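You operate a simulated robot arm through the tools that you are given. There is no shell and no other tool.

You run a simulated robot arm. Do the job below in one go: nothing can be reset, and whatever is moved stays where it is left.

JOB
Put a yellow chalk mark on the red hat and a blue one on the blue hat.
Fine: on the crowns of the two hats on the cones; both chalks go back. Set down upright: what you pick out. A coat counts when it lies all over at full strength: go over it till it gets no stronger.
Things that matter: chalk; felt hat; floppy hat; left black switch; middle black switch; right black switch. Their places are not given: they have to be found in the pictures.

The check looks at the end state, three seconds after you hand in, the way a careful person would. Anything else that was tipped, shoved, dropped, spilled or broken makes it a failure.

ROBOT AND FRAMES
A 6-joint arm with a two-finger gripper, fixed in place. Base frame: the origin is at the foot of the arm, x ahead of it, y to its left, z up. Readings come in m, degrees, newtons and seconds.
Its first joint turns from -166.0 to 166.0 degrees. Payload 2.45 kg.
The tool frame sits at the grasp point between the pads (the TCP): z along the fingers, y along the line on which they close. The tips reach 0.02 m beyond it. The gripper opens to 0.14 m. The gripper's body begins 0.168 m behind the TCP.
Orientation is told as [roll, pitch, yaw] about the base's x, y, z axes, in that order, counted from this pose: with the fingers straight down and closing along the base's y, the tool's x points along the base's -x, its y along +y and its z along -z.

CONTROLS
- The arm moves only by the tool apply_moves. Its argument "rows" is one flat list of numbers, 7 for each row, row after row: the turn, a rotation vector about the tool's x, y, z in degrees, then the shift along the tool's x, y, z in m, then the finger opening in m, from 0 to 0.14. In form: [rx, ry, rz, tx, ty, tz, fingers, rx, ry, rz, tx, ty, tz, fingers, ...]. A call has 1 to 20 rows; each row shifts and turns the commanded pose from where the row before left it, along the tool's axes as they then stand. Each row takes 0.2 s and may step no farther than 0.05 m and 8.6 degrees from the row before; otherwise, or with a gripper value out of range, the whole call is refused. A pose out of reach is approached as far as the arm can. The call stops where the force on the tool passes 90 N (or 10 N more than at its start, if that is more) or the arm is blocked; 0.2 s more then pass. Each finger travels about 0.045 m/s and halts on what it meets, pressing with about 31 N; the grip force reading is that of the motor and also rises with nothing between the fingers. The clock runs only during rows and for 0.2 s after the last one: add rows that do not move to give the fingers time. It gives the time, the measured TCP pose, the force on the tool (base axes), the opening and the grip force at its end, in the units of the frame above (readings bear some noise), with the torque about the TCP (base axes, N m) and any sound that the robot's microphone picked up.
- Cameras (640 x 400 px; columns grow to the right, rows downward): "scene" is fixed at [0.3995, 0.6494, 1.5519]; the picture's right is [-0.65, -0.76, 0.00], its down [-0.43, 0.37, -0.82] and it looks along [0.63, -0.53, -0.57] (base axes); focal length 214 px, centre (320, 200). "wrist" rides on the gripper at [0.078, 0.011, -0.209] in the tool frame; the picture's right is [-0.14, 0.99, 0.00], its down [-0.92, -0.13, -0.37] and it looks along [-0.36, -0.05, 0.93] (tool axes); focal length 280 px, centre (320, 200).
- camera(camera): a new picture of that camera. The clock stands still meanwhile.
- measure_at(camera, pixels): for up to 12 pixels [column, row] of the newest picture of that camera ("zoom" is the newest enlarged one), the place [x, y, z] in the base frame of the surface seen there, good to about 0.002 m. The clock stands still meanwhile.
- close_up(camera, box): a new picture of the part [left, top, right, bottom] of that camera's present view, enlarged. The clock stands still meanwhile.
- hand_in(): hands the job in; it is judged then, once.

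Open the gripper and draw the arm clear of the work before you hand the job in, unless the task says otherwise.

The tools are called after "Request:" by a JSON object that holds its "fn" and its "kwargs". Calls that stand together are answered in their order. apply_moves: Moves the arm, as the interface text tells. Its arguments: {"type":"object","properties":{"rows":{"type":"array","items":{"type":"number"}}},"required":["rows"]} The other tools are called the same way: camera (camera) takes a picture; measure_at (camera, pixels) gives the place of the surface under pixels of a picture; close_up (camera, box) takes an enlarged picture of a part of a camera's view; hand_in () hands the job in.

At the start:

```text
time: 0.0
eef_pos: [0.5527, 0.1225, 1.4797]
tool_rot: [0.0, -0.1, 0.0]
contact_force: [-0.3, -0.9, 0.2]
torque: [-0.01, 0.02, 0.04]
grip_width: 0.14
finger_force: 0.0
```

scene: 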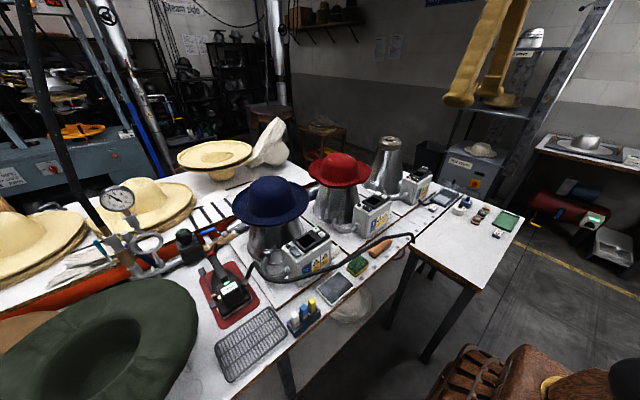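
wrist: 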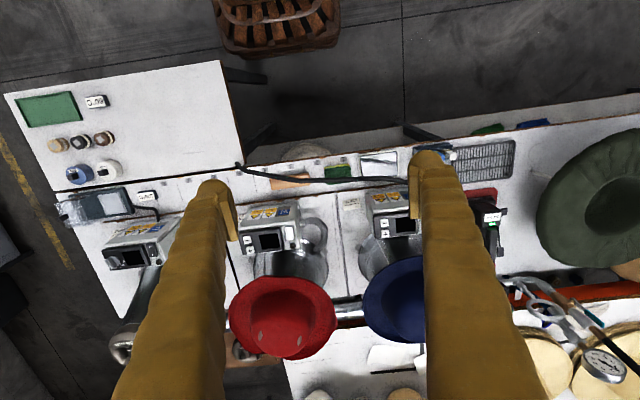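

The scene shows a blue hat around (270,200) and a red hat around (338,170) on cones, with chalks apparently in a holder at (303,315). I take enlarged pictures of these parts first.

Request:
{"fn": "close_up", "kwargs": {"camera": "scene", "box": [200, 260, 400, 385]}}

Request:
{"fn": "close_up", "kwargs": {"camera": "scene", "box": [220, 130, 460, 280]}}

Request:
{"fn": "close_up", "kwargs": {"camera": "scene", "box": [400, 160, 540, 250]}}

```text
3.20 times, centred on (300, 322) of scene
```

zoom: 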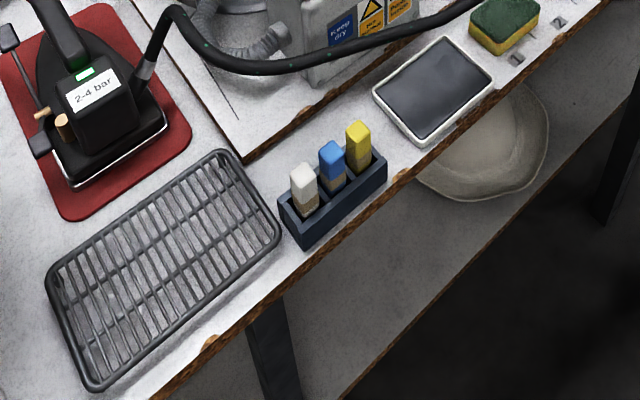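

```text
2.67 times, centred on (340, 205) of scene
```

zoom: 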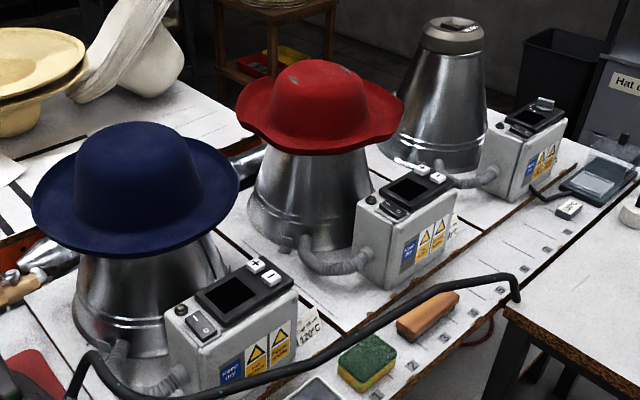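

```text
4.44 times, centred on (470, 205) of scene
```

zoom: 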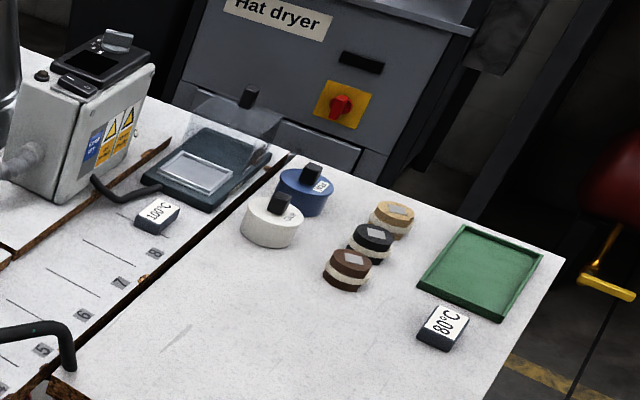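

I look at the hat crowns from above, red at (283,315) and blue at (405,300) in the wrist picture, for marks that tell where the chalk goes, and at the chalk rack and the boxes.

Request:
{"fn": "close_up", "kwargs": {"camera": "wrist", "box": [210, 250, 450, 400]}}

Request:
{"fn": "close_up", "kwargs": {"camera": "wrist", "box": [220, 130, 540, 260]}}

Request:
{"fn": "close_up", "kwargs": {"camera": "scene", "box": [290, 140, 390, 200]}}

Request:
{"fn": "close_up", "kwargs": {"camera": "scene", "box": [225, 165, 345, 240]}}

Request:
{"fn": "close_up", "kwargs": {"camera": "scene", "box": [275, 285, 335, 345]}}

```text
2.67 times, centred on (330, 325) of wrist
```

zoom: 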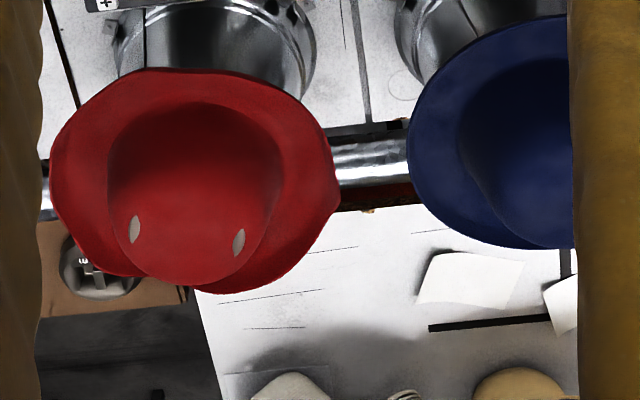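

```text
2.00 times, centred on (380, 195) of wrist
```

zoom: 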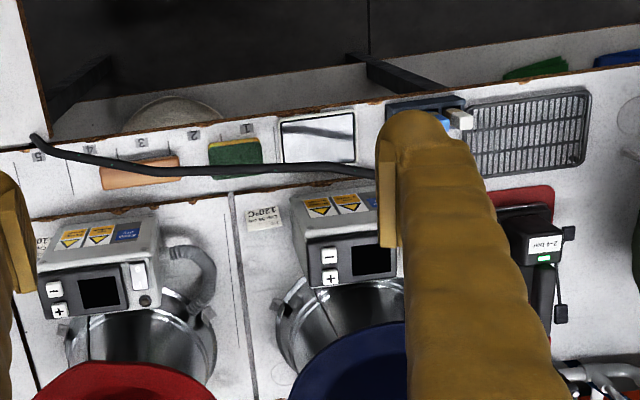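

```text
6.40 times, centred on (340, 170) of scene
```

zoom: 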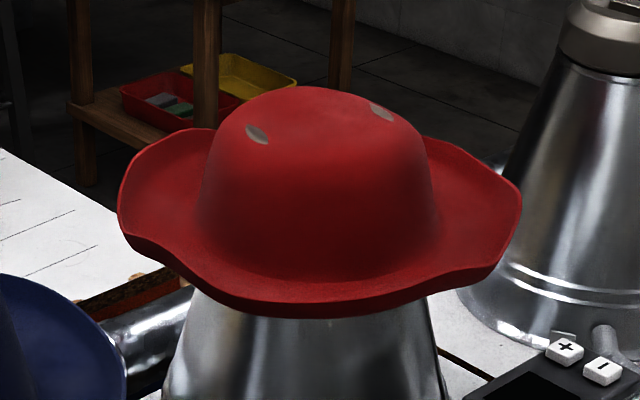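

```text
5.33 times, centred on (285, 202) of scene
```

zoom: 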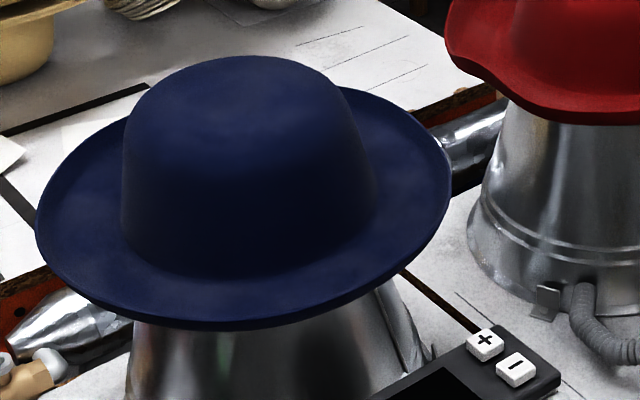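

```text
6.67 times, centred on (305, 315) of scene
```

zoom: 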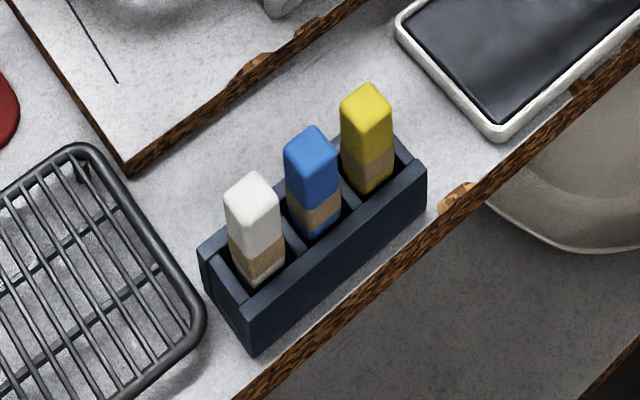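

Chalks stand in a blue rack, tan collar below and colour on top; order along the rack is white, blue, yellow. I measure the chalk tops, collars and rack on this zoom.

Request:
{"fn": "measure_at", "kwargs": {"camera": "zoom", "pixels": [[365, 98], [367, 140], [370, 190], [311, 140], [315, 185], [318, 232], [254, 185], [258, 235], [400, 145], [420, 175], [205, 255], [260, 350]]}}

Request:
{"fn": "measure_at", "kwargs": {"camera": "scene", "pixels": [[270, 181], [270, 200], [240, 210], [303, 205], [338, 156], [328, 158], [349, 158], [306, 165], [368, 170], [308, 242], [375, 200], [389, 139]]}}

```text
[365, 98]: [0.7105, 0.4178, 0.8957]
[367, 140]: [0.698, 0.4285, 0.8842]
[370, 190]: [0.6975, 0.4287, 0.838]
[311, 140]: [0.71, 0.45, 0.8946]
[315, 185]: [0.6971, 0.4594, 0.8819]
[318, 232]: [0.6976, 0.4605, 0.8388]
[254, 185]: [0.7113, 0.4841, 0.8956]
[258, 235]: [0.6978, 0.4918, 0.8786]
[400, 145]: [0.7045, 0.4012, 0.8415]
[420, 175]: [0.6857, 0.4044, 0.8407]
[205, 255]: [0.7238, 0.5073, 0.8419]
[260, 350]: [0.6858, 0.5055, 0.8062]
```

```text
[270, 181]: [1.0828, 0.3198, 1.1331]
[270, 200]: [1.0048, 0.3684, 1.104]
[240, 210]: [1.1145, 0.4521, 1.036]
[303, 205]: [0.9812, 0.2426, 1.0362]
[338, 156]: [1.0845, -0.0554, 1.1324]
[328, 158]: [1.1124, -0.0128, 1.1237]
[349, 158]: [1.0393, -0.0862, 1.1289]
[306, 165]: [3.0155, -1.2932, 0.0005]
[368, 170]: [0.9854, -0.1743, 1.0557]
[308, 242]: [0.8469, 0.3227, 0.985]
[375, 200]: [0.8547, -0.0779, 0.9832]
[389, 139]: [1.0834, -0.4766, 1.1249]
```

Hat crowns top out near z=1.133 at x≈1.08 (blue y≈0.33, red y≈-0.05), while chalks are at x≈0.71, z top 0.896. I check the boxes and notes near the cones before moving.

Request:
{"fn": "close_up", "kwargs": {"camera": "scene", "box": [275, 215, 355, 285]}}

Request:
{"fn": "close_up", "kwargs": {"camera": "scene", "box": [345, 180, 425, 250]}}

Request:
{"fn": "close_up", "kwargs": {"camera": "scene", "box": [180, 220, 280, 320]}}

Request:
{"fn": "close_up", "kwargs": {"camera": "scene", "box": [440, 0, 560, 120]}}

```text
5.71 times, centred on (315, 250) of scene
```

zoom: 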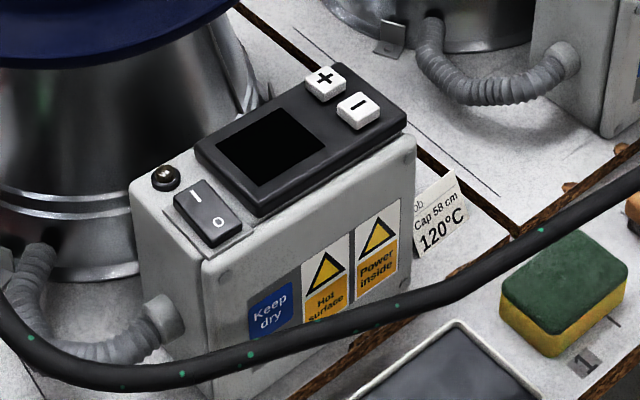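

```text
5.71 times, centred on (385, 215) of scene
```

zoom: 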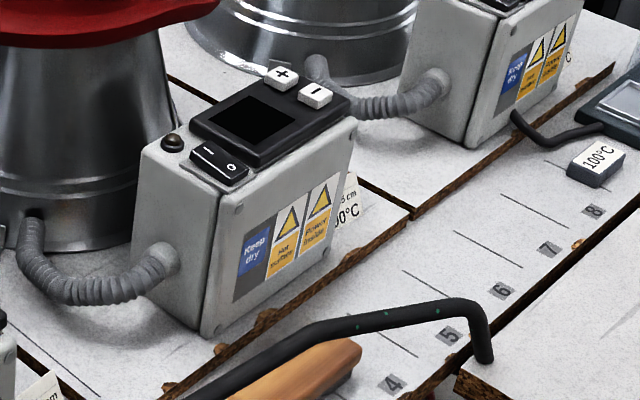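

```text
4.00 times, centred on (230, 270) of scene
```

zoom: 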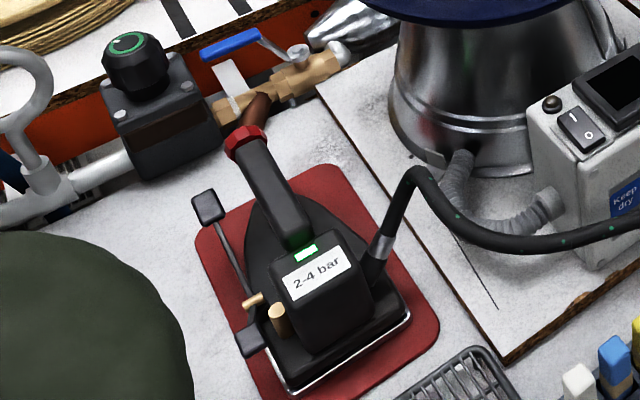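

```text
3.33 times, centred on (500, 60) of scene
```

zoom: 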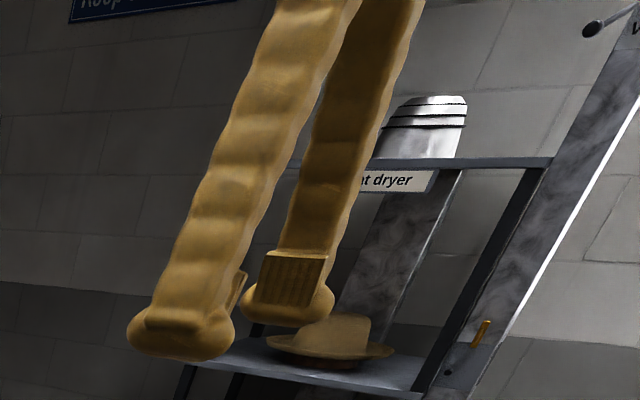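

The displays are dark and the hose runs between the rack and the boxes. I measure the hose, the table, brim edges and crown profiles so I can plan clearances.

Request:
{"fn": "camera", "kwargs": {"camera": "scene"}}

Request:
{"fn": "measure_at", "kwargs": {"camera": "scene", "pixels": [[300, 279], [340, 269], [380, 250], [262, 270], [320, 310], [330, 300], [254, 223], [285, 222], [270, 225], [270, 178], [255, 185], [285, 185]]}}

Request:
{"fn": "measure_at", "kwargs": {"camera": "scene", "pixels": [[270, 190], [270, 210], [262, 190], [280, 190], [285, 200], [258, 200], [330, 165], [340, 165], [350, 165], [340, 175], [330, 175], [352, 175]]}}

```text
taken
```

scene: 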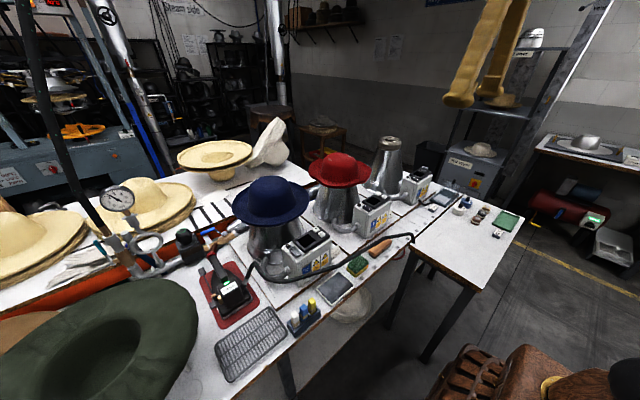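

```text
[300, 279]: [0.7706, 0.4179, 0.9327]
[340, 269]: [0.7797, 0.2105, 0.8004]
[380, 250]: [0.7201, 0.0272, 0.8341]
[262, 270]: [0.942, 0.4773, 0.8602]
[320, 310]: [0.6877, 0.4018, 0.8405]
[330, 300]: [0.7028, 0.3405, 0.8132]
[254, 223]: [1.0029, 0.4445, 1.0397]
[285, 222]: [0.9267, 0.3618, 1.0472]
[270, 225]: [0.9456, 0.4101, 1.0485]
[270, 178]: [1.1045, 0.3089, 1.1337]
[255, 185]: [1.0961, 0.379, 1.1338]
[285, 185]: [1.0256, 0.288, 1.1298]
```

```text
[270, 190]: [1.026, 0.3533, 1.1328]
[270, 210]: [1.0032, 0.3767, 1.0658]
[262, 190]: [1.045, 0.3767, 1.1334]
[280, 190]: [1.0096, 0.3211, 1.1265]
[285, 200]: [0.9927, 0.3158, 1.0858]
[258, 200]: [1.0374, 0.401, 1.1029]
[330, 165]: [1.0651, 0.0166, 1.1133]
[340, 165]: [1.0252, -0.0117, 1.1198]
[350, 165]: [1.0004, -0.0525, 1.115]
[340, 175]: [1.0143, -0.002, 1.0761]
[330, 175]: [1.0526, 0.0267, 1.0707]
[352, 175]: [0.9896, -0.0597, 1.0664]
```

The hose near the rack reads (0.771,0.418,0.933), which is close, so I enlarge that section and measure its course along with the rack.

Request:
{"fn": "close_up", "kwargs": {"camera": "scene", "box": [240, 230, 360, 330]}}

```text
4.00 times, centred on (300, 280) of scene
```

zoom: 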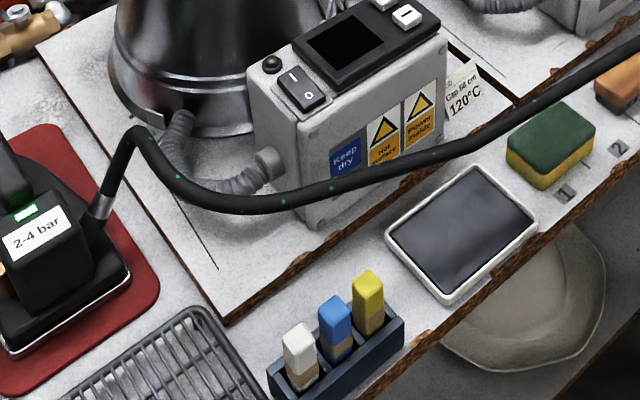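

The hose in this zoom passes (135,135), (200,198), (300,198), (400,170), (470,145); I measure it and both chalk tops again.

Request:
{"fn": "measure_at", "kwargs": {"camera": "zoom", "pixels": [[135, 135], [165, 175], [205, 200], [250, 203], [300, 195], [350, 182], [400, 168], [470, 145], [369, 276], [335, 303], [300, 330], [375, 283]]}}

Request:
{"fn": "measure_at", "kwargs": {"camera": "scene", "pixels": [[400, 238], [410, 237], [390, 241], [360, 257]]}}

```text
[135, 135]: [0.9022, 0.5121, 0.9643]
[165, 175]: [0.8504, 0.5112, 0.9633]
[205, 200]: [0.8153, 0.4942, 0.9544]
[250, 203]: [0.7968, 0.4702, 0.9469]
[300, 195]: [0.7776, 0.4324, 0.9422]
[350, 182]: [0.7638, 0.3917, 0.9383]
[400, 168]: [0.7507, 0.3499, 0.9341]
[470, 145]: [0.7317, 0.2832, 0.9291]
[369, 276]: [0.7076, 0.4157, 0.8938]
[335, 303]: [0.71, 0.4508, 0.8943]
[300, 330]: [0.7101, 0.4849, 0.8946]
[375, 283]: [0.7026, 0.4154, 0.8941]
```

```text
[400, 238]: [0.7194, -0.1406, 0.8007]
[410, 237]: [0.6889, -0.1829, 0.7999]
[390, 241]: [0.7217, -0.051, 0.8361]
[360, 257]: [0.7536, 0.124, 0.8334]
```

The hose sits at z≈0.94, x≈0.77 beside the yellow chalk (centre about 0.707, 0.416), so I will come down vertically with a narrow opening and the fingers closing along x. First I turn the tool 90° in place and narrow the fingers.

Request:
{"fn": "apply_moves", "kwargs": {"rows": [0, 0, -8.5, 0, 0, 0, 0.12, 0, 0, -8.5, 0, 0, 0, 0.1, 0, 0, -8.5, 0, 0, 0, 0.08, 0, 0, -8.5, 0, 0, 0, 0.06, 0, 0, -8.5, 0, 0, 0, 0.05, 0, 0, -8.5, 0, 0, 0, 0.05, 0, 0, -8.5, 0, 0, 0, 0.05, 0, 0, -8.5, 0, 0, 0, 0.05, 0, 0, -8.5, 0, 0, 0, 0.05, 0, 0, -8.5, 0, 0, 0, 0.05, 0, 0, -5, 0, 0, 0, 0.05]}}

```text
time: 2.4
eef_pos: [0.5524, 0.123, 1.4795]
tool_rot: [-0.2, -0.1, 90.1]
contact_force: [0.6, 0.1, -0.2]
torque: [0.0, 0.01, 0.0]
grip_width: 0.0501
finger_force: 0.0
```

The turn worked (yaw 90.1, opening 0.05). Now I move to about (0.706, 0.416, 1.12), above the yellow chalk and clear of hose and hat.

Request:
{"fn": "apply_moves", "kwargs": {"rows": [0, 0, 0, -0.0245, -0.0128, 0.03, 0.05, 0, 0, 0, -0.0245, -0.0128, 0.03, 0.05, 0, 0, 0, -0.0245, -0.0128, 0.03, 0.05, 0, 0, 0, -0.0245, -0.0128, 0.03, 0.05, 0, 0, 0, -0.0245, -0.0128, 0.03, 0.05, 0, 0, 0, -0.0245, -0.0128, 0.03, 0.05, 0, 0, 0, -0.0245, -0.0128, 0.03, 0.05, 0, 0, 0, -0.0245, -0.0128, 0.03, 0.05, 0, 0, 0, -0.0245, -0.0128, 0.03, 0.05, 0, 0, 0, -0.0245, -0.0128, 0.03, 0.05, 0, 0, 0, -0.0245, -0.0128, 0.03, 0.05, 0, 0, 0, -0.0245, -0.0128, 0.03, 0.05]}}

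Request:
{"fn": "camera", "kwargs": {"camera": "wrist"}}

Request:
{"fn": "camera", "kwargs": {"camera": "scene"}}

```text
time: 5.0
eef_pos: [0.706, 0.4161, 1.1227]
tool_rot: [-0.2, -0.1, 90.0]
contact_force: [-0.7, -0.2, 0.2]
torque: [0.04, 0.01, -0.02]
grip_width: 0.0499
finger_force: 0.1
```

```text
taken
```

wrist: 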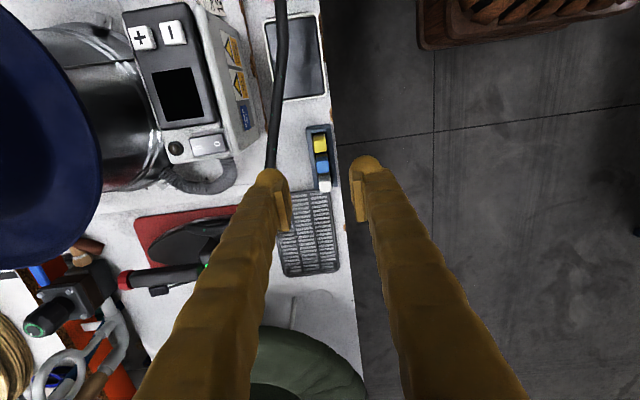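

```text
taken
```

scene: 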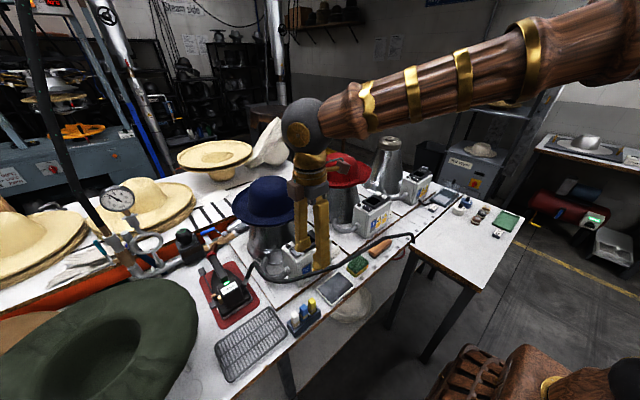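

The wrist view shows the three chalks at (321,142), (322,168), (323,185); I enlarge to locate the yellow one precisely.

Request:
{"fn": "close_up", "kwargs": {"camera": "wrist", "box": [290, 115, 354, 195]}}

```text
5.00 times, centred on (322, 155) of wrist
```

zoom: 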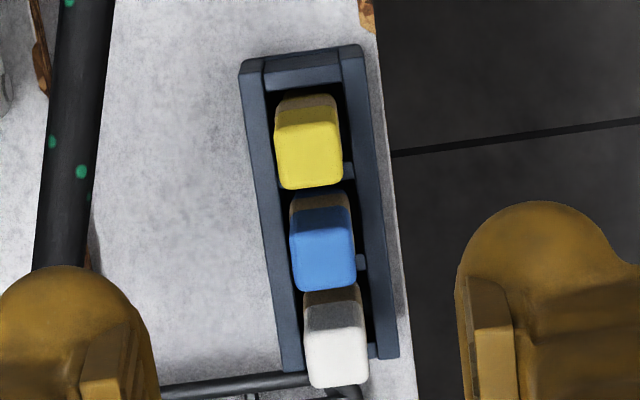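

I measure the corners of the yellow and blue tops and the rack edges in this zoom.

Request:
{"fn": "measure_at", "kwargs": {"camera": "zoom", "pixels": [[280, 132], [336, 128], [284, 183], [338, 180], [310, 155], [292, 212], [348, 210], [297, 285], [352, 282], [322, 248], [250, 90], [355, 80]]}}

Request:
{"fn": "measure_at", "kwargs": {"camera": "zoom", "pixels": [[70, 60], [45, 200], [95, 200], [310, 68], [335, 370], [290, 105], [332, 102], [282, 165], [340, 150]]}}

```text
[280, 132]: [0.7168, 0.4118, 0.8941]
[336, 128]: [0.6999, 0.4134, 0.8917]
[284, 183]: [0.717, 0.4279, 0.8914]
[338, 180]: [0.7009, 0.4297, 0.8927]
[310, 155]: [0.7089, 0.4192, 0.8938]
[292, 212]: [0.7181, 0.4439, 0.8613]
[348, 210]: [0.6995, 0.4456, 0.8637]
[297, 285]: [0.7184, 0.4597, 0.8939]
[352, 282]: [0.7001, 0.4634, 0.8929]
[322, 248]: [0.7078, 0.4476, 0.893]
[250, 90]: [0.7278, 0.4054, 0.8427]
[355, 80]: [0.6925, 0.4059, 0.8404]
```

```text
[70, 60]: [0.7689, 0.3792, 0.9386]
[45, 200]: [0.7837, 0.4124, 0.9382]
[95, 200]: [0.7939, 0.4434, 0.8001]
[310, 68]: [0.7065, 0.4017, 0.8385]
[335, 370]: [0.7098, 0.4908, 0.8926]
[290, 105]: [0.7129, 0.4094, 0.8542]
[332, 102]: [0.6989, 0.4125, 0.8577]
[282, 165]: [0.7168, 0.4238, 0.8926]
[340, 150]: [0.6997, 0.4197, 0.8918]
```

Yellow top spans x 0.699–0.718, y 0.411–0.430, so its centre is (0.7085, 0.4205); blue centre is about (0.709, 0.4545). I align and descend to z=0.93 first, with the opening at 0.04 to stay clear of the hose.

Request:
{"fn": "apply_moves", "kwargs": {"rows": [0, 0, 0, -0.0044, -0.0025, 0, 0.04, 0, 0, 0, 0, 0, 0.04, 0.04, 0, 0, 0, 0, 0, 0.04, 0.04, 0, 0, 0, 0, 0, 0.04, 0.04, 0, 0, 0, 0, 0, 0.04, 0.04, 0, 0, 0, 0, 0, 0.03, 0.04, 0, 0, 0, 0, 0, 0, 0.04]}}

Request:
{"fn": "close_up", "kwargs": {"camera": "wrist", "box": [230, 100, 420, 220]}}

Request:
{"fn": "close_up", "kwargs": {"camera": "scene", "box": [260, 220, 360, 340]}}

```text
time: 6.6
eef_pos: [0.7101, 0.4194, 0.9324]
tool_rot: [-0.2, 0.0, 90.0]
contact_force: [-0.3, 0.0, -0.7]
torque: [0.01, 0.01, 0.01]
grip_width: 0.04
finger_force: 0.0
```

```text
3.33 times, centred on (325, 160) of wrist
```

zoom: 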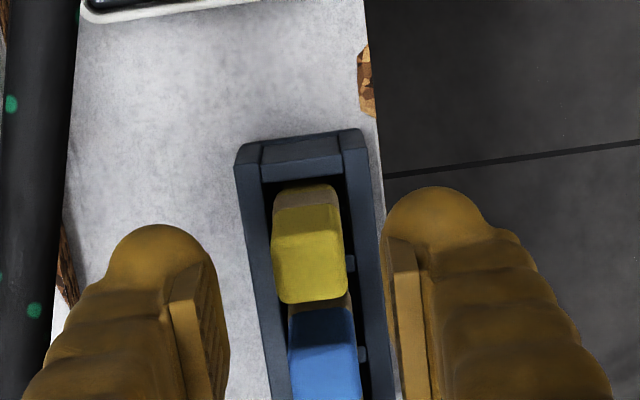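

```text
3.33 times, centred on (310, 280) of scene
```

zoom: 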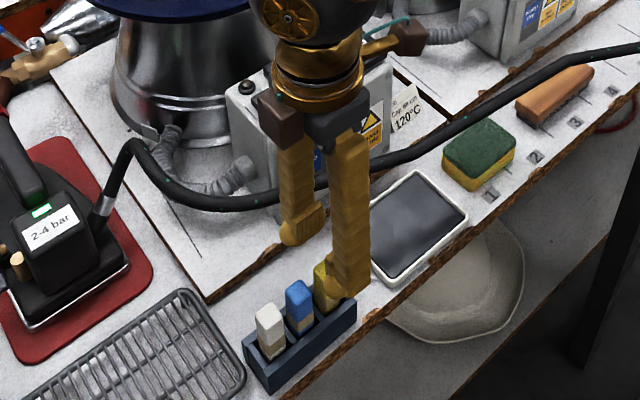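

The fingers straddle the yellow chalk with the hose clear to the left, so I descend 0.063 m slowly to z≈0.869, tips about 7 mm above the rack rim.

Request:
{"fn": "apply_moves", "kwargs": {"rows": [0, 0, 0, -0.0008, 0.001, 0.02, 0.04, 0, 0, 0, 0, 0, 0.02, 0.04, 0, 0, 0, 0, 0, 0.013, 0.04, 0, 0, 0, 0, 0, 0.01, 0.04, 0, 0, 0, 0, 0, 0, 0.04]}}

Request:
{"fn": "close_up", "kwargs": {"camera": "wrist", "box": [230, 100, 420, 220]}}

Request:
{"fn": "close_up", "kwargs": {"camera": "scene", "box": [270, 240, 360, 340]}}

```text
time: 7.8
eef_pos: [0.7084, 0.4221, 0.868]
tool_rot: [-0.1, 0.0, 90.0]
contact_force: [-0.4, -0.5, -0.4]
torque: [0.03, 0.01, -0.02]
grip_width: 0.0401
finger_force: 0.1
```

```text
3.33 times, centred on (325, 160) of wrist
```

zoom: 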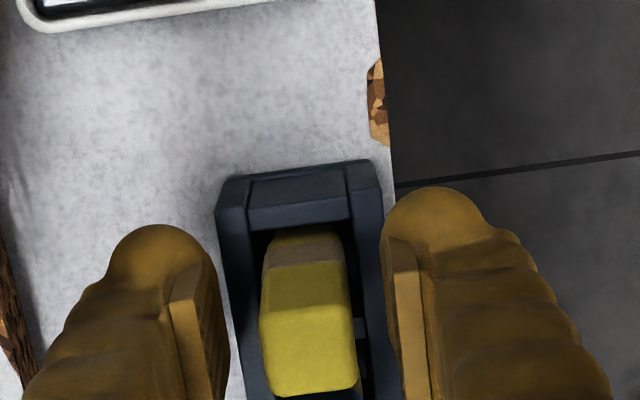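

```text
4.00 times, centred on (315, 290) of scene
```

zoom: 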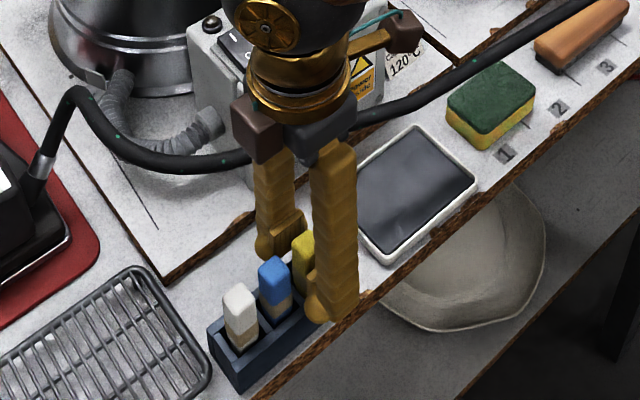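

The fingers are either side of the chalk, and below the tan band the end in the slot is yellow too. I close on it.

Request:
{"fn": "apply_moves", "kwargs": {"rows": [0, 0, 0, 0, 0, 0, 0.03, 0, 0, 0, 0, 0, 0, 0.02, 0, 0, 0, 0, 0, 0, 0.012, 0, 0, 0, 0, 0, 0, 0.01, 0, 0, 0, 0, 0, 0, 0.01]}}

```text
time: 9.0
eef_pos: [0.7091, 0.422, 0.8675]
tool_rot: [-0.1, -0.1, 89.9]
contact_force: [0.1, 0.3, 0.5]
torque: [-0.02, -0.02, 0.04]
grip_width: 0.0189
finger_force: 30.4
```

The chalk is gripped (opening 0.0189, 30 N). I lift straight up 0.2 m, slowly at first.

Request:
{"fn": "apply_moves", "kwargs": {"rows": [0, 0, 0, 0, 0, -0.015, 0.01, 0, 0, 0, 0, 0, -0.02, 0.01, 0, 0, 0, 0, 0, -0.025, 0.01, 0, 0, 0, 0, 0, -0.035, 0.01, 0, 0, 0, 0, 0, -0.035, 0.01, 0, 0, 0, 0, 0, -0.035, 0.01, 0, 0, 0, 0, 0, -0.035, 0.01, 0, 0, 0, 0, 0, 0, 0.01]}}

Request:
{"fn": "close_up", "kwargs": {"camera": "scene", "box": [250, 180, 360, 340]}}

Request:
{"fn": "close_up", "kwargs": {"camera": "wrist", "box": [230, 80, 420, 240]}}

```text
time: 10.8
eef_pos: [0.7061, 0.4224, 1.0674]
tool_rot: [-0.1, -0.1, 89.9]
contact_force: [-0.4, -0.8, -0.1]
torque: [-0.02, 0.0, 0.0]
grip_width: 0.0185
finger_force: 31.1
```

```text
2.50 times, centred on (305, 260) of scene
```

zoom: 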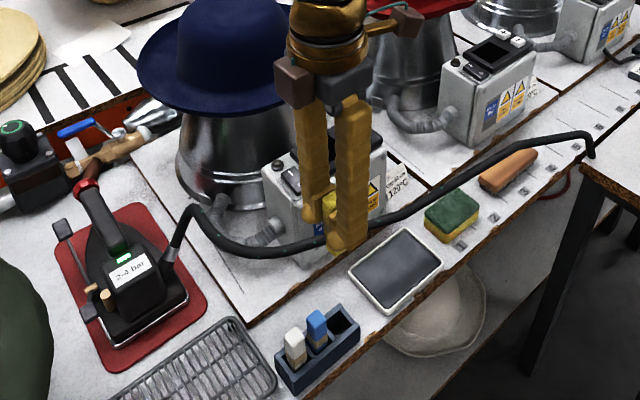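

```text
2.50 times, centred on (325, 160) of wrist
```

zoom: 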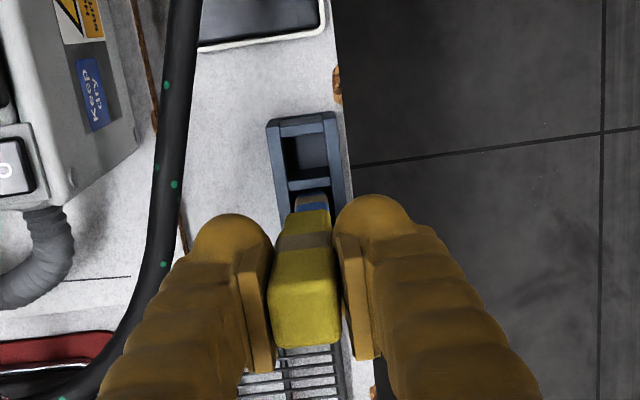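

The yellow chalk is lifted with a yellow lower end visible at (303,215) of the zoom. I measure how far that end extends and the slot where it came from, and look closer from the scene camera.

Request:
{"fn": "measure_at", "kwargs": {"camera": "zoom", "pixels": [[305, 215], [303, 225], [303, 240], [303, 262], [305, 310], [286, 150], [325, 148], [305, 165], [288, 178], [330, 176]]}}

Request:
{"fn": "close_up", "kwargs": {"camera": "scene", "box": [290, 235, 350, 295]}}

```text
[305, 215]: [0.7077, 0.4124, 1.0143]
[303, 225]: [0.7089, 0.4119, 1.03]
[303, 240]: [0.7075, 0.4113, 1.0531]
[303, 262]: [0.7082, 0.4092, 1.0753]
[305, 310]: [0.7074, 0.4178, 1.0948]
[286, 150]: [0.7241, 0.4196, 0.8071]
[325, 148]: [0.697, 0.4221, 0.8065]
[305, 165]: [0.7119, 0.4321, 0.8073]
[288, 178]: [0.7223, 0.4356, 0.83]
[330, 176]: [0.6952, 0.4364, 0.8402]
```

```text
6.67 times, centred on (320, 265) of scene
```

zoom: 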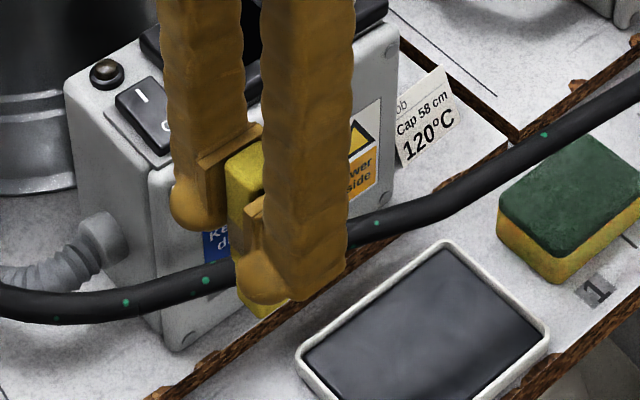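

The chalk's lower end reaches 0.060 m beyond the TCP (slot floor z≈0.807), which is enough to draw with. I raise the arm and carry the chalk across to y≈-0.05 in front of the red hat, staying at x≈0.71 and z≈1.3.

Request:
{"fn": "apply_moves", "kwargs": {"rows": [0, 0, 0, 0, 0, -0.045, 0.01, 0, 0, 0, 0, 0, -0.045, 0.01, 0, 0, 0, 0, 0, -0.045, 0.01, 0, 0, 0, 0, 0, -0.045, 0.01, 0, 0, 0, 0, 0, -0.045, 0.01, 0, 0, 0, 0.043, 0, 0, 0.01, 0, 0, 0, 0.043, 0, 0, 0.01, 0, 0, 0, 0.043, 0, 0, 0.01, 0, 0, 0, 0.043, 0, 0, 0.01, 0, 0, 0, 0.043, 0, 0, 0.01, 0, 0, 0, 0.043, 0, 0, 0.01, 0, 0, 0, 0.043, 0, 0, 0.01, 0, 0, 0, 0.043, 0, 0, 0.01, 0, 0, 0, 0.043, 0, 0, 0.01, 0, 0, 0, 0.043, 0, 0, 0.01, 0, 0, 0, 0.043, 0, 0, 0.01]}}

Request:
{"fn": "apply_moves", "kwargs": {"rows": [0, 0, 8.5, 0, 0, 0, 0.01, 0, 0, 8.5, 0, 0, 0, 0.01, 0, 0, 8.5, 0, 0, 0, 0.01, 0, 0, 8.5, 0, 0, 0, 0.01, 0, 0, 8.5, 0, 0, 0, 0.01, 0, 0, 8.5, 0, 0, 0, 0.01, 0, 0, 8.5, 0, 0, 0, 0.01, 0, 0, 8.5, 0, 0, 0, 0.01, 0, 0, 8.5, 0, 0, 0, 0.01, 0, 0, 8.5, 0, 0, 0, 0.01, 0, 0, 5, 0, 0, 0, 0.01, 0, -7.5, 0, 0, 0, 0, 0.01, 0, -7.5, 0, 0, 0, 0, 0.01, 0, -7.5, 0, 0, 0, 0, 0.01, 0, -7.5, 0, 0, 0, 0, 0.01, 0, 0, 0, 0, 0, 0, 0.01]}}

Request:
{"fn": "camera", "kwargs": {"camera": "wrist"}}

Request:
{"fn": "camera", "kwargs": {"camera": "scene"}}

```text
time: 14.2
eef_pos: [0.7061, -0.0521, 1.291]
tool_rot: [-0.1, -0.2, 90.0]
contact_force: [-0.6, -0.1, -0.4]
torque: [0.01, -0.01, 0.03]
grip_width: 0.019
finger_force: 30.5
```

```text
time: 17.6
eef_pos: [0.7075, -0.0527, 1.2915]
tool_rot: [0.1, -30.1, 0.0]
contact_force: [0.3, -0.5, -0.5]
torque: [0.01, -0.02, 0.01]
grip_width: 0.0189
finger_force: 30.6
```

```text
taken
```

wrist: 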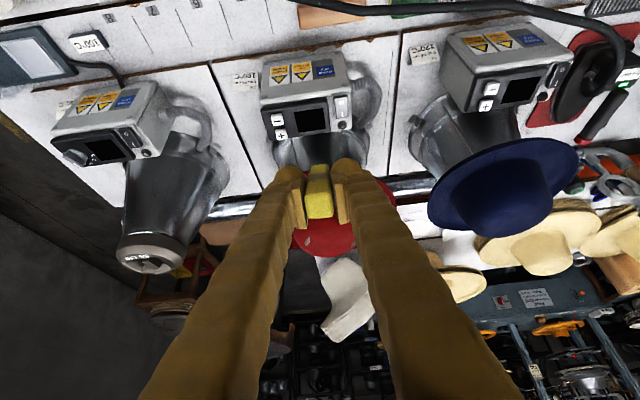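

```text
taken
```

scene: 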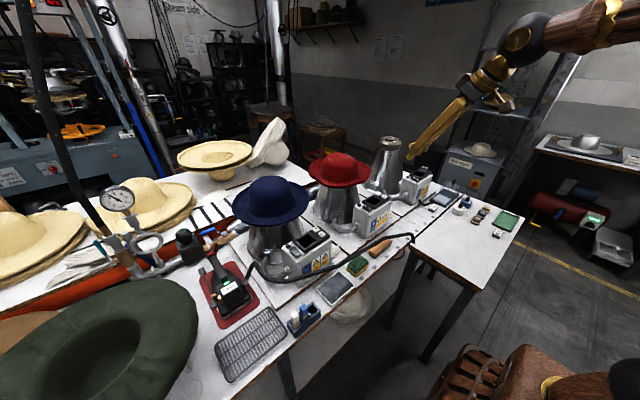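

The tool is now tilted 30° outward with the chalk held. I take a fresh close-up of the red crown from the scene camera to measure its shape.

Request:
{"fn": "close_up", "kwargs": {"camera": "scene", "box": [290, 140, 390, 200]}}

Request:
{"fn": "measure_at", "kwargs": {"camera": "zoom", "pixels": [[257, 133], [381, 112], [310, 100], [320, 120], [330, 135], [340, 150], [350, 165], [360, 180], [370, 120], [370, 140], [380, 150], [390, 165]]}}

Request:
{"fn": "measure_at", "kwargs": {"camera": "zoom", "pixels": [[400, 150], [410, 140], [395, 130], [405, 165], [420, 160], [350, 135], [360, 150], [330, 110], [300, 120], [360, 110], [400, 190], [415, 190]]}}

```text
6.40 times, centred on (340, 170) of scene
```

zoom: 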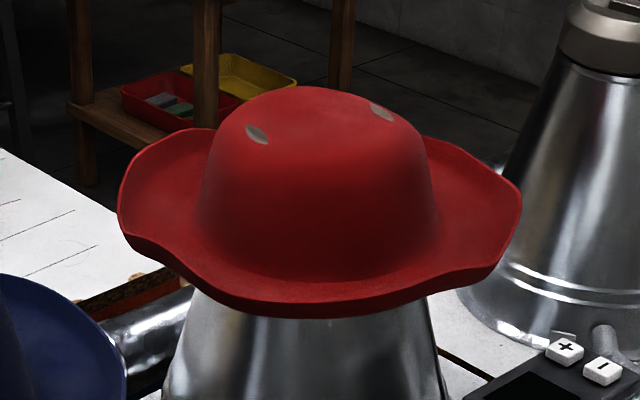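

```text
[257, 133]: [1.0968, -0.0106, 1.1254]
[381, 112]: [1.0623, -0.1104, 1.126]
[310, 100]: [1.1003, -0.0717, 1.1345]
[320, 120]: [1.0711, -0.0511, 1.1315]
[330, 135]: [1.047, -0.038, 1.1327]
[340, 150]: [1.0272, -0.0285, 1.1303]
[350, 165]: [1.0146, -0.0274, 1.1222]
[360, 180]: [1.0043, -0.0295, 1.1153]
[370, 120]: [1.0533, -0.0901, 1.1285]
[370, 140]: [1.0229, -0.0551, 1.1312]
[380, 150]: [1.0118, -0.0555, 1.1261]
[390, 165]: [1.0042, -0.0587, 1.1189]
```

```text
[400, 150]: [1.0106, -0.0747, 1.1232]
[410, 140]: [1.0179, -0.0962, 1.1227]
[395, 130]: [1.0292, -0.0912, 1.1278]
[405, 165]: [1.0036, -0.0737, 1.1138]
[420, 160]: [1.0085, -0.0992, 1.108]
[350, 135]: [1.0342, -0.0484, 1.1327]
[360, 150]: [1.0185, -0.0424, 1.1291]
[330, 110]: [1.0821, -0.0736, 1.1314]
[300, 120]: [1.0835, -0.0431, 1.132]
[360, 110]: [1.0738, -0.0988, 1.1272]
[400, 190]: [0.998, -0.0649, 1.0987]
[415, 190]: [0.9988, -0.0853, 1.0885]
```

On the red crown along y≈-0.05 the shoulder runs (1.023, 1.131)→(1.012,1.126)→(1.004,1.119), so the surface at x≈1.014 faces back along the 30° tool. I move to a standoff 30 mm away from that spot.

Request:
{"fn": "apply_moves", "kwargs": {"rows": [0, 0, 0, -0.0261, 0, 0.0294, 0.01, 0, 0, 0, -0.0261, 0, 0.0294, 0.01, 0, 0, 0, -0.0261, 0, 0.0294, 0.01, 0, 0, 0, -0.0261, 0, 0.0294, 0.01, 0, 0, 0, -0.0261, 0, 0.0294, 0.01, 0, 0, 0, -0.0261, 0, 0.0294, 0.01, 0, 0, 0, -0.0261, 0, 0.0294, 0.01, 0, 0, 0, 0, 0, 0, 0.01]}}

Request:
{"fn": "close_up", "kwargs": {"camera": "scene", "box": [290, 110, 410, 190]}}

Request:
{"fn": "camera", "kwargs": {"camera": "wrist"}}

```text
time: 19.4
eef_pos: [0.9687, -0.0489, 1.2056]
tool_rot: [0.0, -30.1, -0.1]
contact_force: [-0.2, -0.2, -0.4]
torque: [0.02, 0.01, 0.01]
grip_width: 0.019
finger_force: 30.8
```

```text
5.00 times, centred on (350, 150) of scene
```

zoom: 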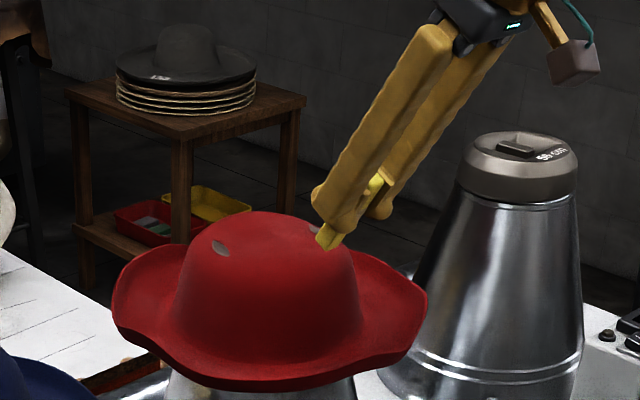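

```text
taken
```

wrist: 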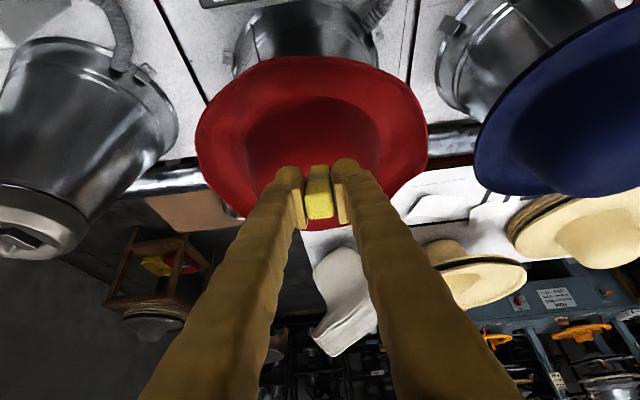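

The chalk hovers just short of the red shoulder (tip near (333,240) in the zoom). I advance along the tool axis 24 mm and then 1 mm at a time, watching the force.

Request:
{"fn": "apply_moves", "kwargs": {"rows": [0, 0, 0, 0, -0.003, 0.012, 0.01, 0, 0, 0, 0, 0, 0.008, 0.01, 0, 0, 0, 0, 0, 0.004, 0.01, 0, 0, 0, 0, 0, 0.0, 0.01]}}

Request:
{"fn": "close_up", "kwargs": {"camera": "scene", "box": [330, 130, 390, 170]}}

```text
time: 20.4
eef_pos: [0.9818, -0.0543, 1.1856]
tool_rot: [0.1, -30.1, -0.1]
contact_force: [-2.3, 0.1, 0.5]
torque: [0.0, 0.04, 0.0]
grip_width: 0.0186
finger_force: 31.1
```

```text
10.00 times, centred on (360, 150) of scene
```

zoom: 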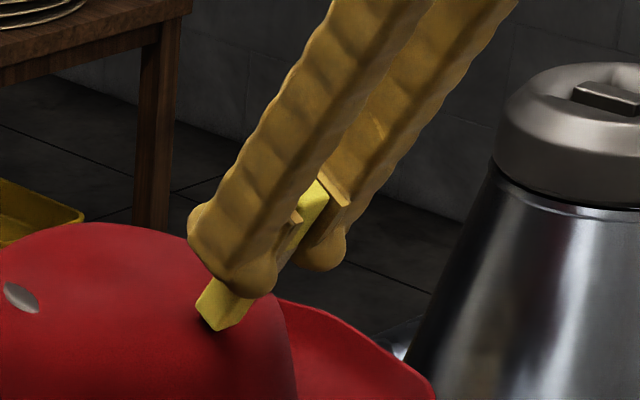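

A reading of -2.3 N in x suggests first contact with the crown. I step 1 mm twice and read again.

Request:
{"fn": "apply_moves", "kwargs": {"rows": [0, 0, 0, 0, 0, 0.001, 0.01, 0, 0, 0, 0, 0, 0.0, 0.01]}}

Request:
{"fn": "apply_moves", "kwargs": {"rows": [0, 0, 0, 0, 0, 0.001, 0.01, 0, 0, 0, 0, 0, 0.0, 0.01]}}

```text
time: 21.0
eef_pos: [0.9835, -0.0554, 1.1847]
tool_rot: [0.0, -30.1, -0.1]
contact_force: [-1.1, 0.8, 3.2]
torque: [0.02, 0.03, 0.03]
grip_width: 0.0188
finger_force: 30.8
```

```text
time: 21.6
eef_pos: [0.9821, -0.0545, 1.1833]
tool_rot: [0.1, -30.1, -0.1]
contact_force: [-4.3, -0.6, 7.2]
torque: [-0.02, 0.01, -0.04]
grip_width: 0.0189
finger_force: 30.6
```

Contact is now about 8 N, directed back along the tool axis. I ease off 0.5 mm and make small strokes of ±6 mm along y, then look.

Request:
{"fn": "apply_moves", "kwargs": {"rows": [0, 0, 0, 0, 0, -0.0005, 0.01, 0, 0, 0, 0, 0.003, 0, 0.01, 0, 0, 0, 0, 0.003, 0, 0.01, 0, 0, 0, 0, -0.003, 0, 0.01, 0, 0, 0, 0, -0.003, 0, 0.01, 0, 0, 0, 0, -0.003, 0, 0.01, 0, 0, 0, 0, -0.003, 0, 0.01, 0, 0, 0, 0, 0.003, 0, 0.01, 0, 0, 0, 0, 0.003, 0, 0.01]}}

Request:
{"fn": "close_up", "kwargs": {"camera": "scene", "box": [330, 130, 390, 170]}}

Request:
{"fn": "close_up", "kwargs": {"camera": "wrist", "box": [250, 100, 390, 240]}}

```text
time: 23.6
eef_pos: [0.9821, -0.0552, 1.1828]
tool_rot: [0.1, -30.0, -0.2]
contact_force: [-1.1, 0.0, -0.5]
torque: [-0.03, 0.0, -0.01]
grip_width: 0.0189
finger_force: 31.5
```

```text
10.00 times, centred on (360, 150) of scene
```

zoom: 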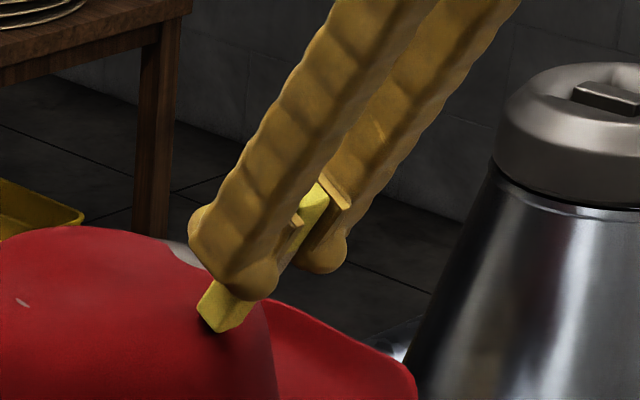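

```text
2.86 times, centred on (320, 170) of wrist
```

zoom: 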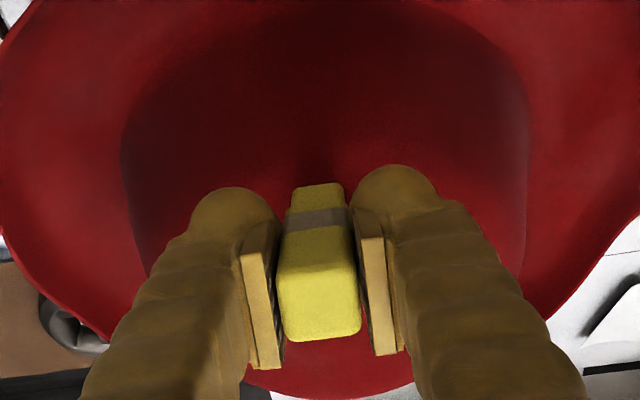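

The force is gone and the crown's eyelet and brim look shifted in the zoom ((22,302), brim edge at 416 instead of 432), so the hat may have rocked. I back off 40 mm along the tool axis and look at it.

Request:
{"fn": "apply_moves", "kwargs": {"rows": [0, 0, 0, 0, 0, -0.01, 0.01, 0, 0, 0, 0, 0, -0.02, 0.01, 0, 0, 0, 0, 0, -0.03, 0.01, 0, 0, 0, 0, 0, -0.04, 0.01, 0, 0, 0, 0, 0, 0, 0.01]}}

Request:
{"fn": "close_up", "kwargs": {"camera": "scene", "box": [290, 140, 390, 200]}}

Request:
{"fn": "camera", "kwargs": {"camera": "scene"}}

Request:
{"fn": "camera", "kwargs": {"camera": "wrist"}}

```text
time: 24.8
eef_pos: [0.9303, -0.0538, 1.2697]
tool_rot: [0.1, -30.2, -0.1]
contact_force: [0.4, -0.9, -0.5]
torque: [0.02, 0.0, 0.03]
grip_width: 0.0185
finger_force: 30.8
```

```text
6.40 times, centred on (340, 170) of scene
```

zoom: 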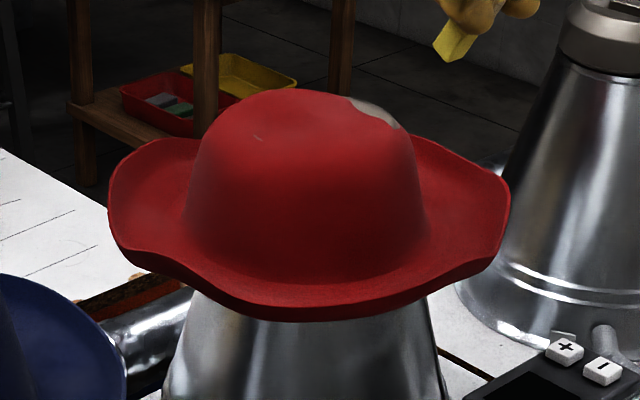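

```text
taken
```

scene: 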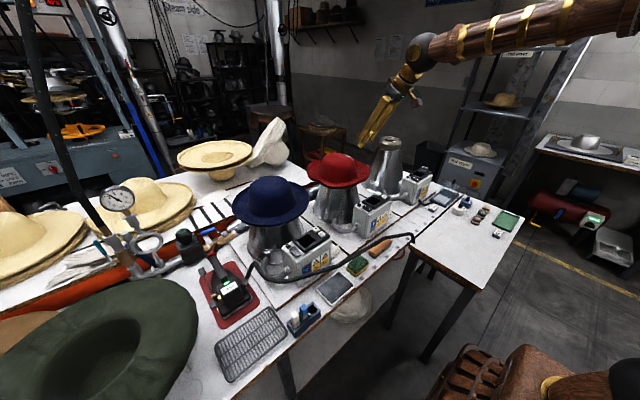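

```text
taken
```

wrist: 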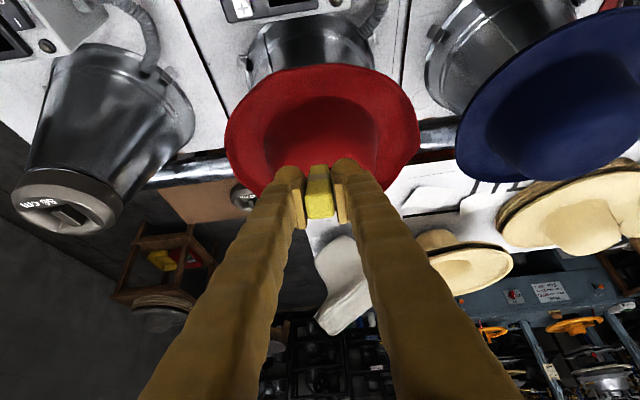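

The red hat has slid back a little on its cone: its crown now shows a metal patch at (375,112) in the zoom and no yellow is visible. I measure the crown again to see how much it moved.

Request:
{"fn": "measure_at", "kwargs": {"camera": "zoom", "pixels": [[310, 100], [320, 120], [330, 135], [340, 150], [350, 165], [360, 180], [370, 120], [370, 140], [380, 150], [390, 165], [375, 112], [258, 137]]}}

Request:
{"fn": "close_up", "kwargs": {"camera": "scene", "box": [325, 145, 365, 170]}}

```text
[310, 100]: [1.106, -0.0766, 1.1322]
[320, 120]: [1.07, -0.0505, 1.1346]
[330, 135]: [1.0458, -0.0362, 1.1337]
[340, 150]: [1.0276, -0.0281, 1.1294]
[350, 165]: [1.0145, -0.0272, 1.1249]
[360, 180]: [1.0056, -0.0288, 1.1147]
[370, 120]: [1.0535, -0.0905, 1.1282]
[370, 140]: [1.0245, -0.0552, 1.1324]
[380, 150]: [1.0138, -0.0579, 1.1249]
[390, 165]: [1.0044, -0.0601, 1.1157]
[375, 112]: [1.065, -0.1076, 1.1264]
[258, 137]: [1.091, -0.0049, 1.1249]
```

```text
16.00 times, centred on (345, 158) of scene
```

zoom: 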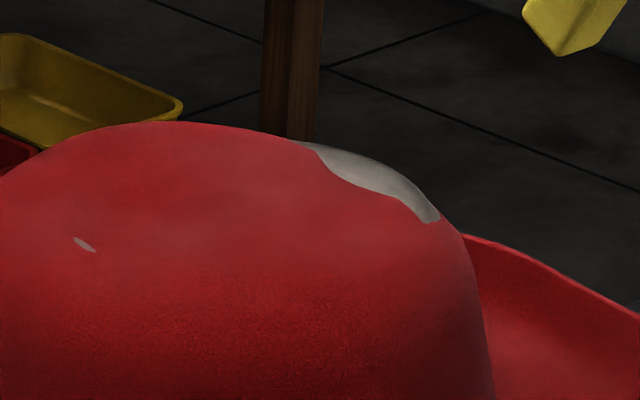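

The crown's height profile is the same but the silhouette has moved roughly 7 mm toward +y, so the side load dragged the light hat. From now on I will press nearly vertically and lightly on the flat top; I first reduce the tilt to 15° and move above the crown to test reach.

Request:
{"fn": "apply_moves", "kwargs": {"rows": [0, 7.5, 0, 0, 0, 0, 0.01, 0, 7.5, 0, 0, 0, 0, 0.01, 0, 0, 0, -0.0354, 0, 0.0095, 0.01, 0, 0, 0, -0.0354, 0, 0.0095, 0.01, 0, 0, 0, -0.0354, 0, 0.0095, 0.01, 0, 0, 0, 0, 0, 0, 0.01]}}

```text
time: 26.2
eef_pos: [1.0428, -0.056, 1.2702]
tool_rot: [0.1, -15.0, -0.1]
contact_force: [-0.5, -0.3, -0.6]
torque: [0.0, 0.0, 0.01]
grip_width: 0.0188
finger_force: 30.8
```

That pose is reachable, so I try bringing the tool fully vertical here, still about 75 mm above the crown.

Request:
{"fn": "apply_moves", "kwargs": {"rows": [0, 7.5, 0, 0, 0, 0, 0.01, 0, 7.5, 0, 0, 0, 0, 0.01, 0, 0, 0, 0, 0, 0, 0.01, 0, 0, 0, 0, 0, 0, 0.01]}}

Request:
{"fn": "close_up", "kwargs": {"camera": "scene", "box": [290, 100, 410, 180]}}

Request:
{"fn": "camera", "kwargs": {"camera": "wrist"}}

```text
time: 27.2
eef_pos: [1.042, -0.0551, 1.2694]
tool_rot: [0.1, 0.0, 0.0]
contact_force: [-0.3, -0.2, -0.6]
torque: [-0.02, -0.01, 0.01]
grip_width: 0.0189
finger_force: 31.3
```

```text
5.00 times, centred on (350, 140) of scene
```

zoom: 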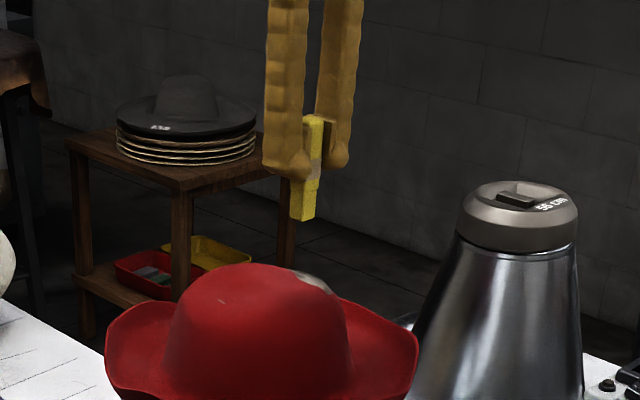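

```text
taken
```

wrist: 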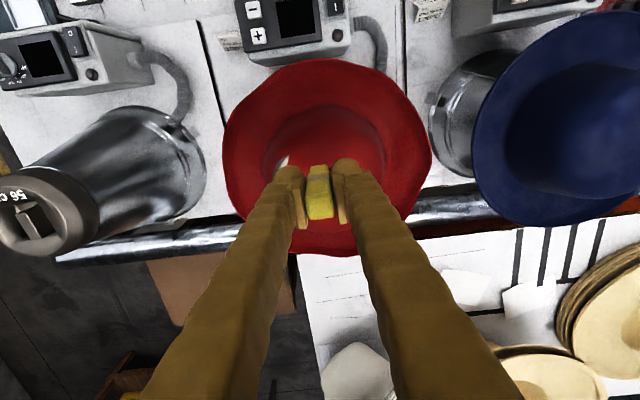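

A vertical tool is reachable here, so I centre over (1.062,-0.055) and descend to about 8 mm above the crown (expected contact TCP z≈1.194).

Request:
{"fn": "apply_moves", "kwargs": {"rows": [0, 0, 0, -0.02, 0, 0.02, 0.01, 0, 0, 0, 0, 0, 0.025, 0.01, 0, 0, 0, 0, 0, 0.015, 0.01, 0, 0, 0, 0, 0, 0.008, 0.01, 0, 0, 0, 0, 0, 0.0, 0.01, 0, 0, 0, 0, 0, 0.0, 0.01]}}

Request:
{"fn": "close_up", "kwargs": {"camera": "scene", "box": [310, 130, 370, 170]}}

```text
time: 28.6
eef_pos: [1.0636, -0.055, 1.203]
tool_rot: [0.1, -0.1, 0.0]
contact_force: [0.4, 0.0, -1.4]
torque: [0.01, 0.01, 0.02]
grip_width: 0.0188
finger_force: 30.5
```

```text
10.00 times, centred on (340, 150) of scene
```

zoom: 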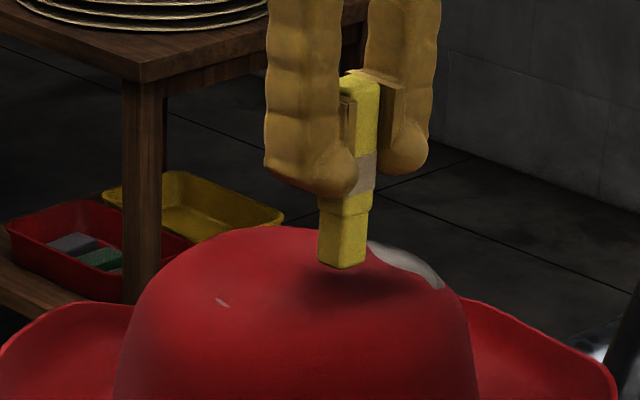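

The chalk tip is just above the crown at (343,262) in the zoom. I lower in small steps and stop at light contact.

Request:
{"fn": "apply_moves", "kwargs": {"rows": [0, 0, 0, 0, 0, 0.003, 0.01, 0, 0, 0, 0, 0, 0.002, 0.01, 0, 0, 0, 0, 0, 0.0, 0.01, 0, 0, 0, 0, 0, 0.0, 0.01]}}

Request:
{"fn": "apply_moves", "kwargs": {"rows": [0, 0, 0, 0, 0, 0.002, 0.01, 0, 0, 0, 0, 0, 0.0, 0.01, 0, 0, 0, 0, 0, 0.0, 0.01]}}

Request:
{"fn": "apply_moves", "kwargs": {"rows": [0, 0, 0, 0, 0, 0.001, 0.01, 0, 0, 0, 0, 0, 0.0, 0.01, 0, 0, 0, 0, 0, 0.0, 0.01]}}

```text
time: 29.6
eef_pos: [1.062, -0.0562, 1.1969]
tool_rot: [0.1, -0.1, -0.1]
contact_force: [1.0, -0.7, 0.1]
torque: [-0.02, 0.01, 0.0]
grip_width: 0.0187
finger_force: 30.6
```

```text
time: 30.4
eef_pos: [1.0631, -0.0542, 1.195]
tool_rot: [0.1, -0.1, 0.0]
contact_force: [0.1, 0.7, -0.6]
torque: [0.02, 0.05, 0.0]
grip_width: 0.0186
finger_force: 31.2
```

```text
time: 31.2
eef_pos: [1.0644, -0.0555, 1.1947]
tool_rot: [0.1, -0.2, 0.0]
contact_force: [0.0, 0.4, 8.7]
torque: [0.08, 0.01, 0.02]
grip_width: 0.0185
finger_force: 31.4
```

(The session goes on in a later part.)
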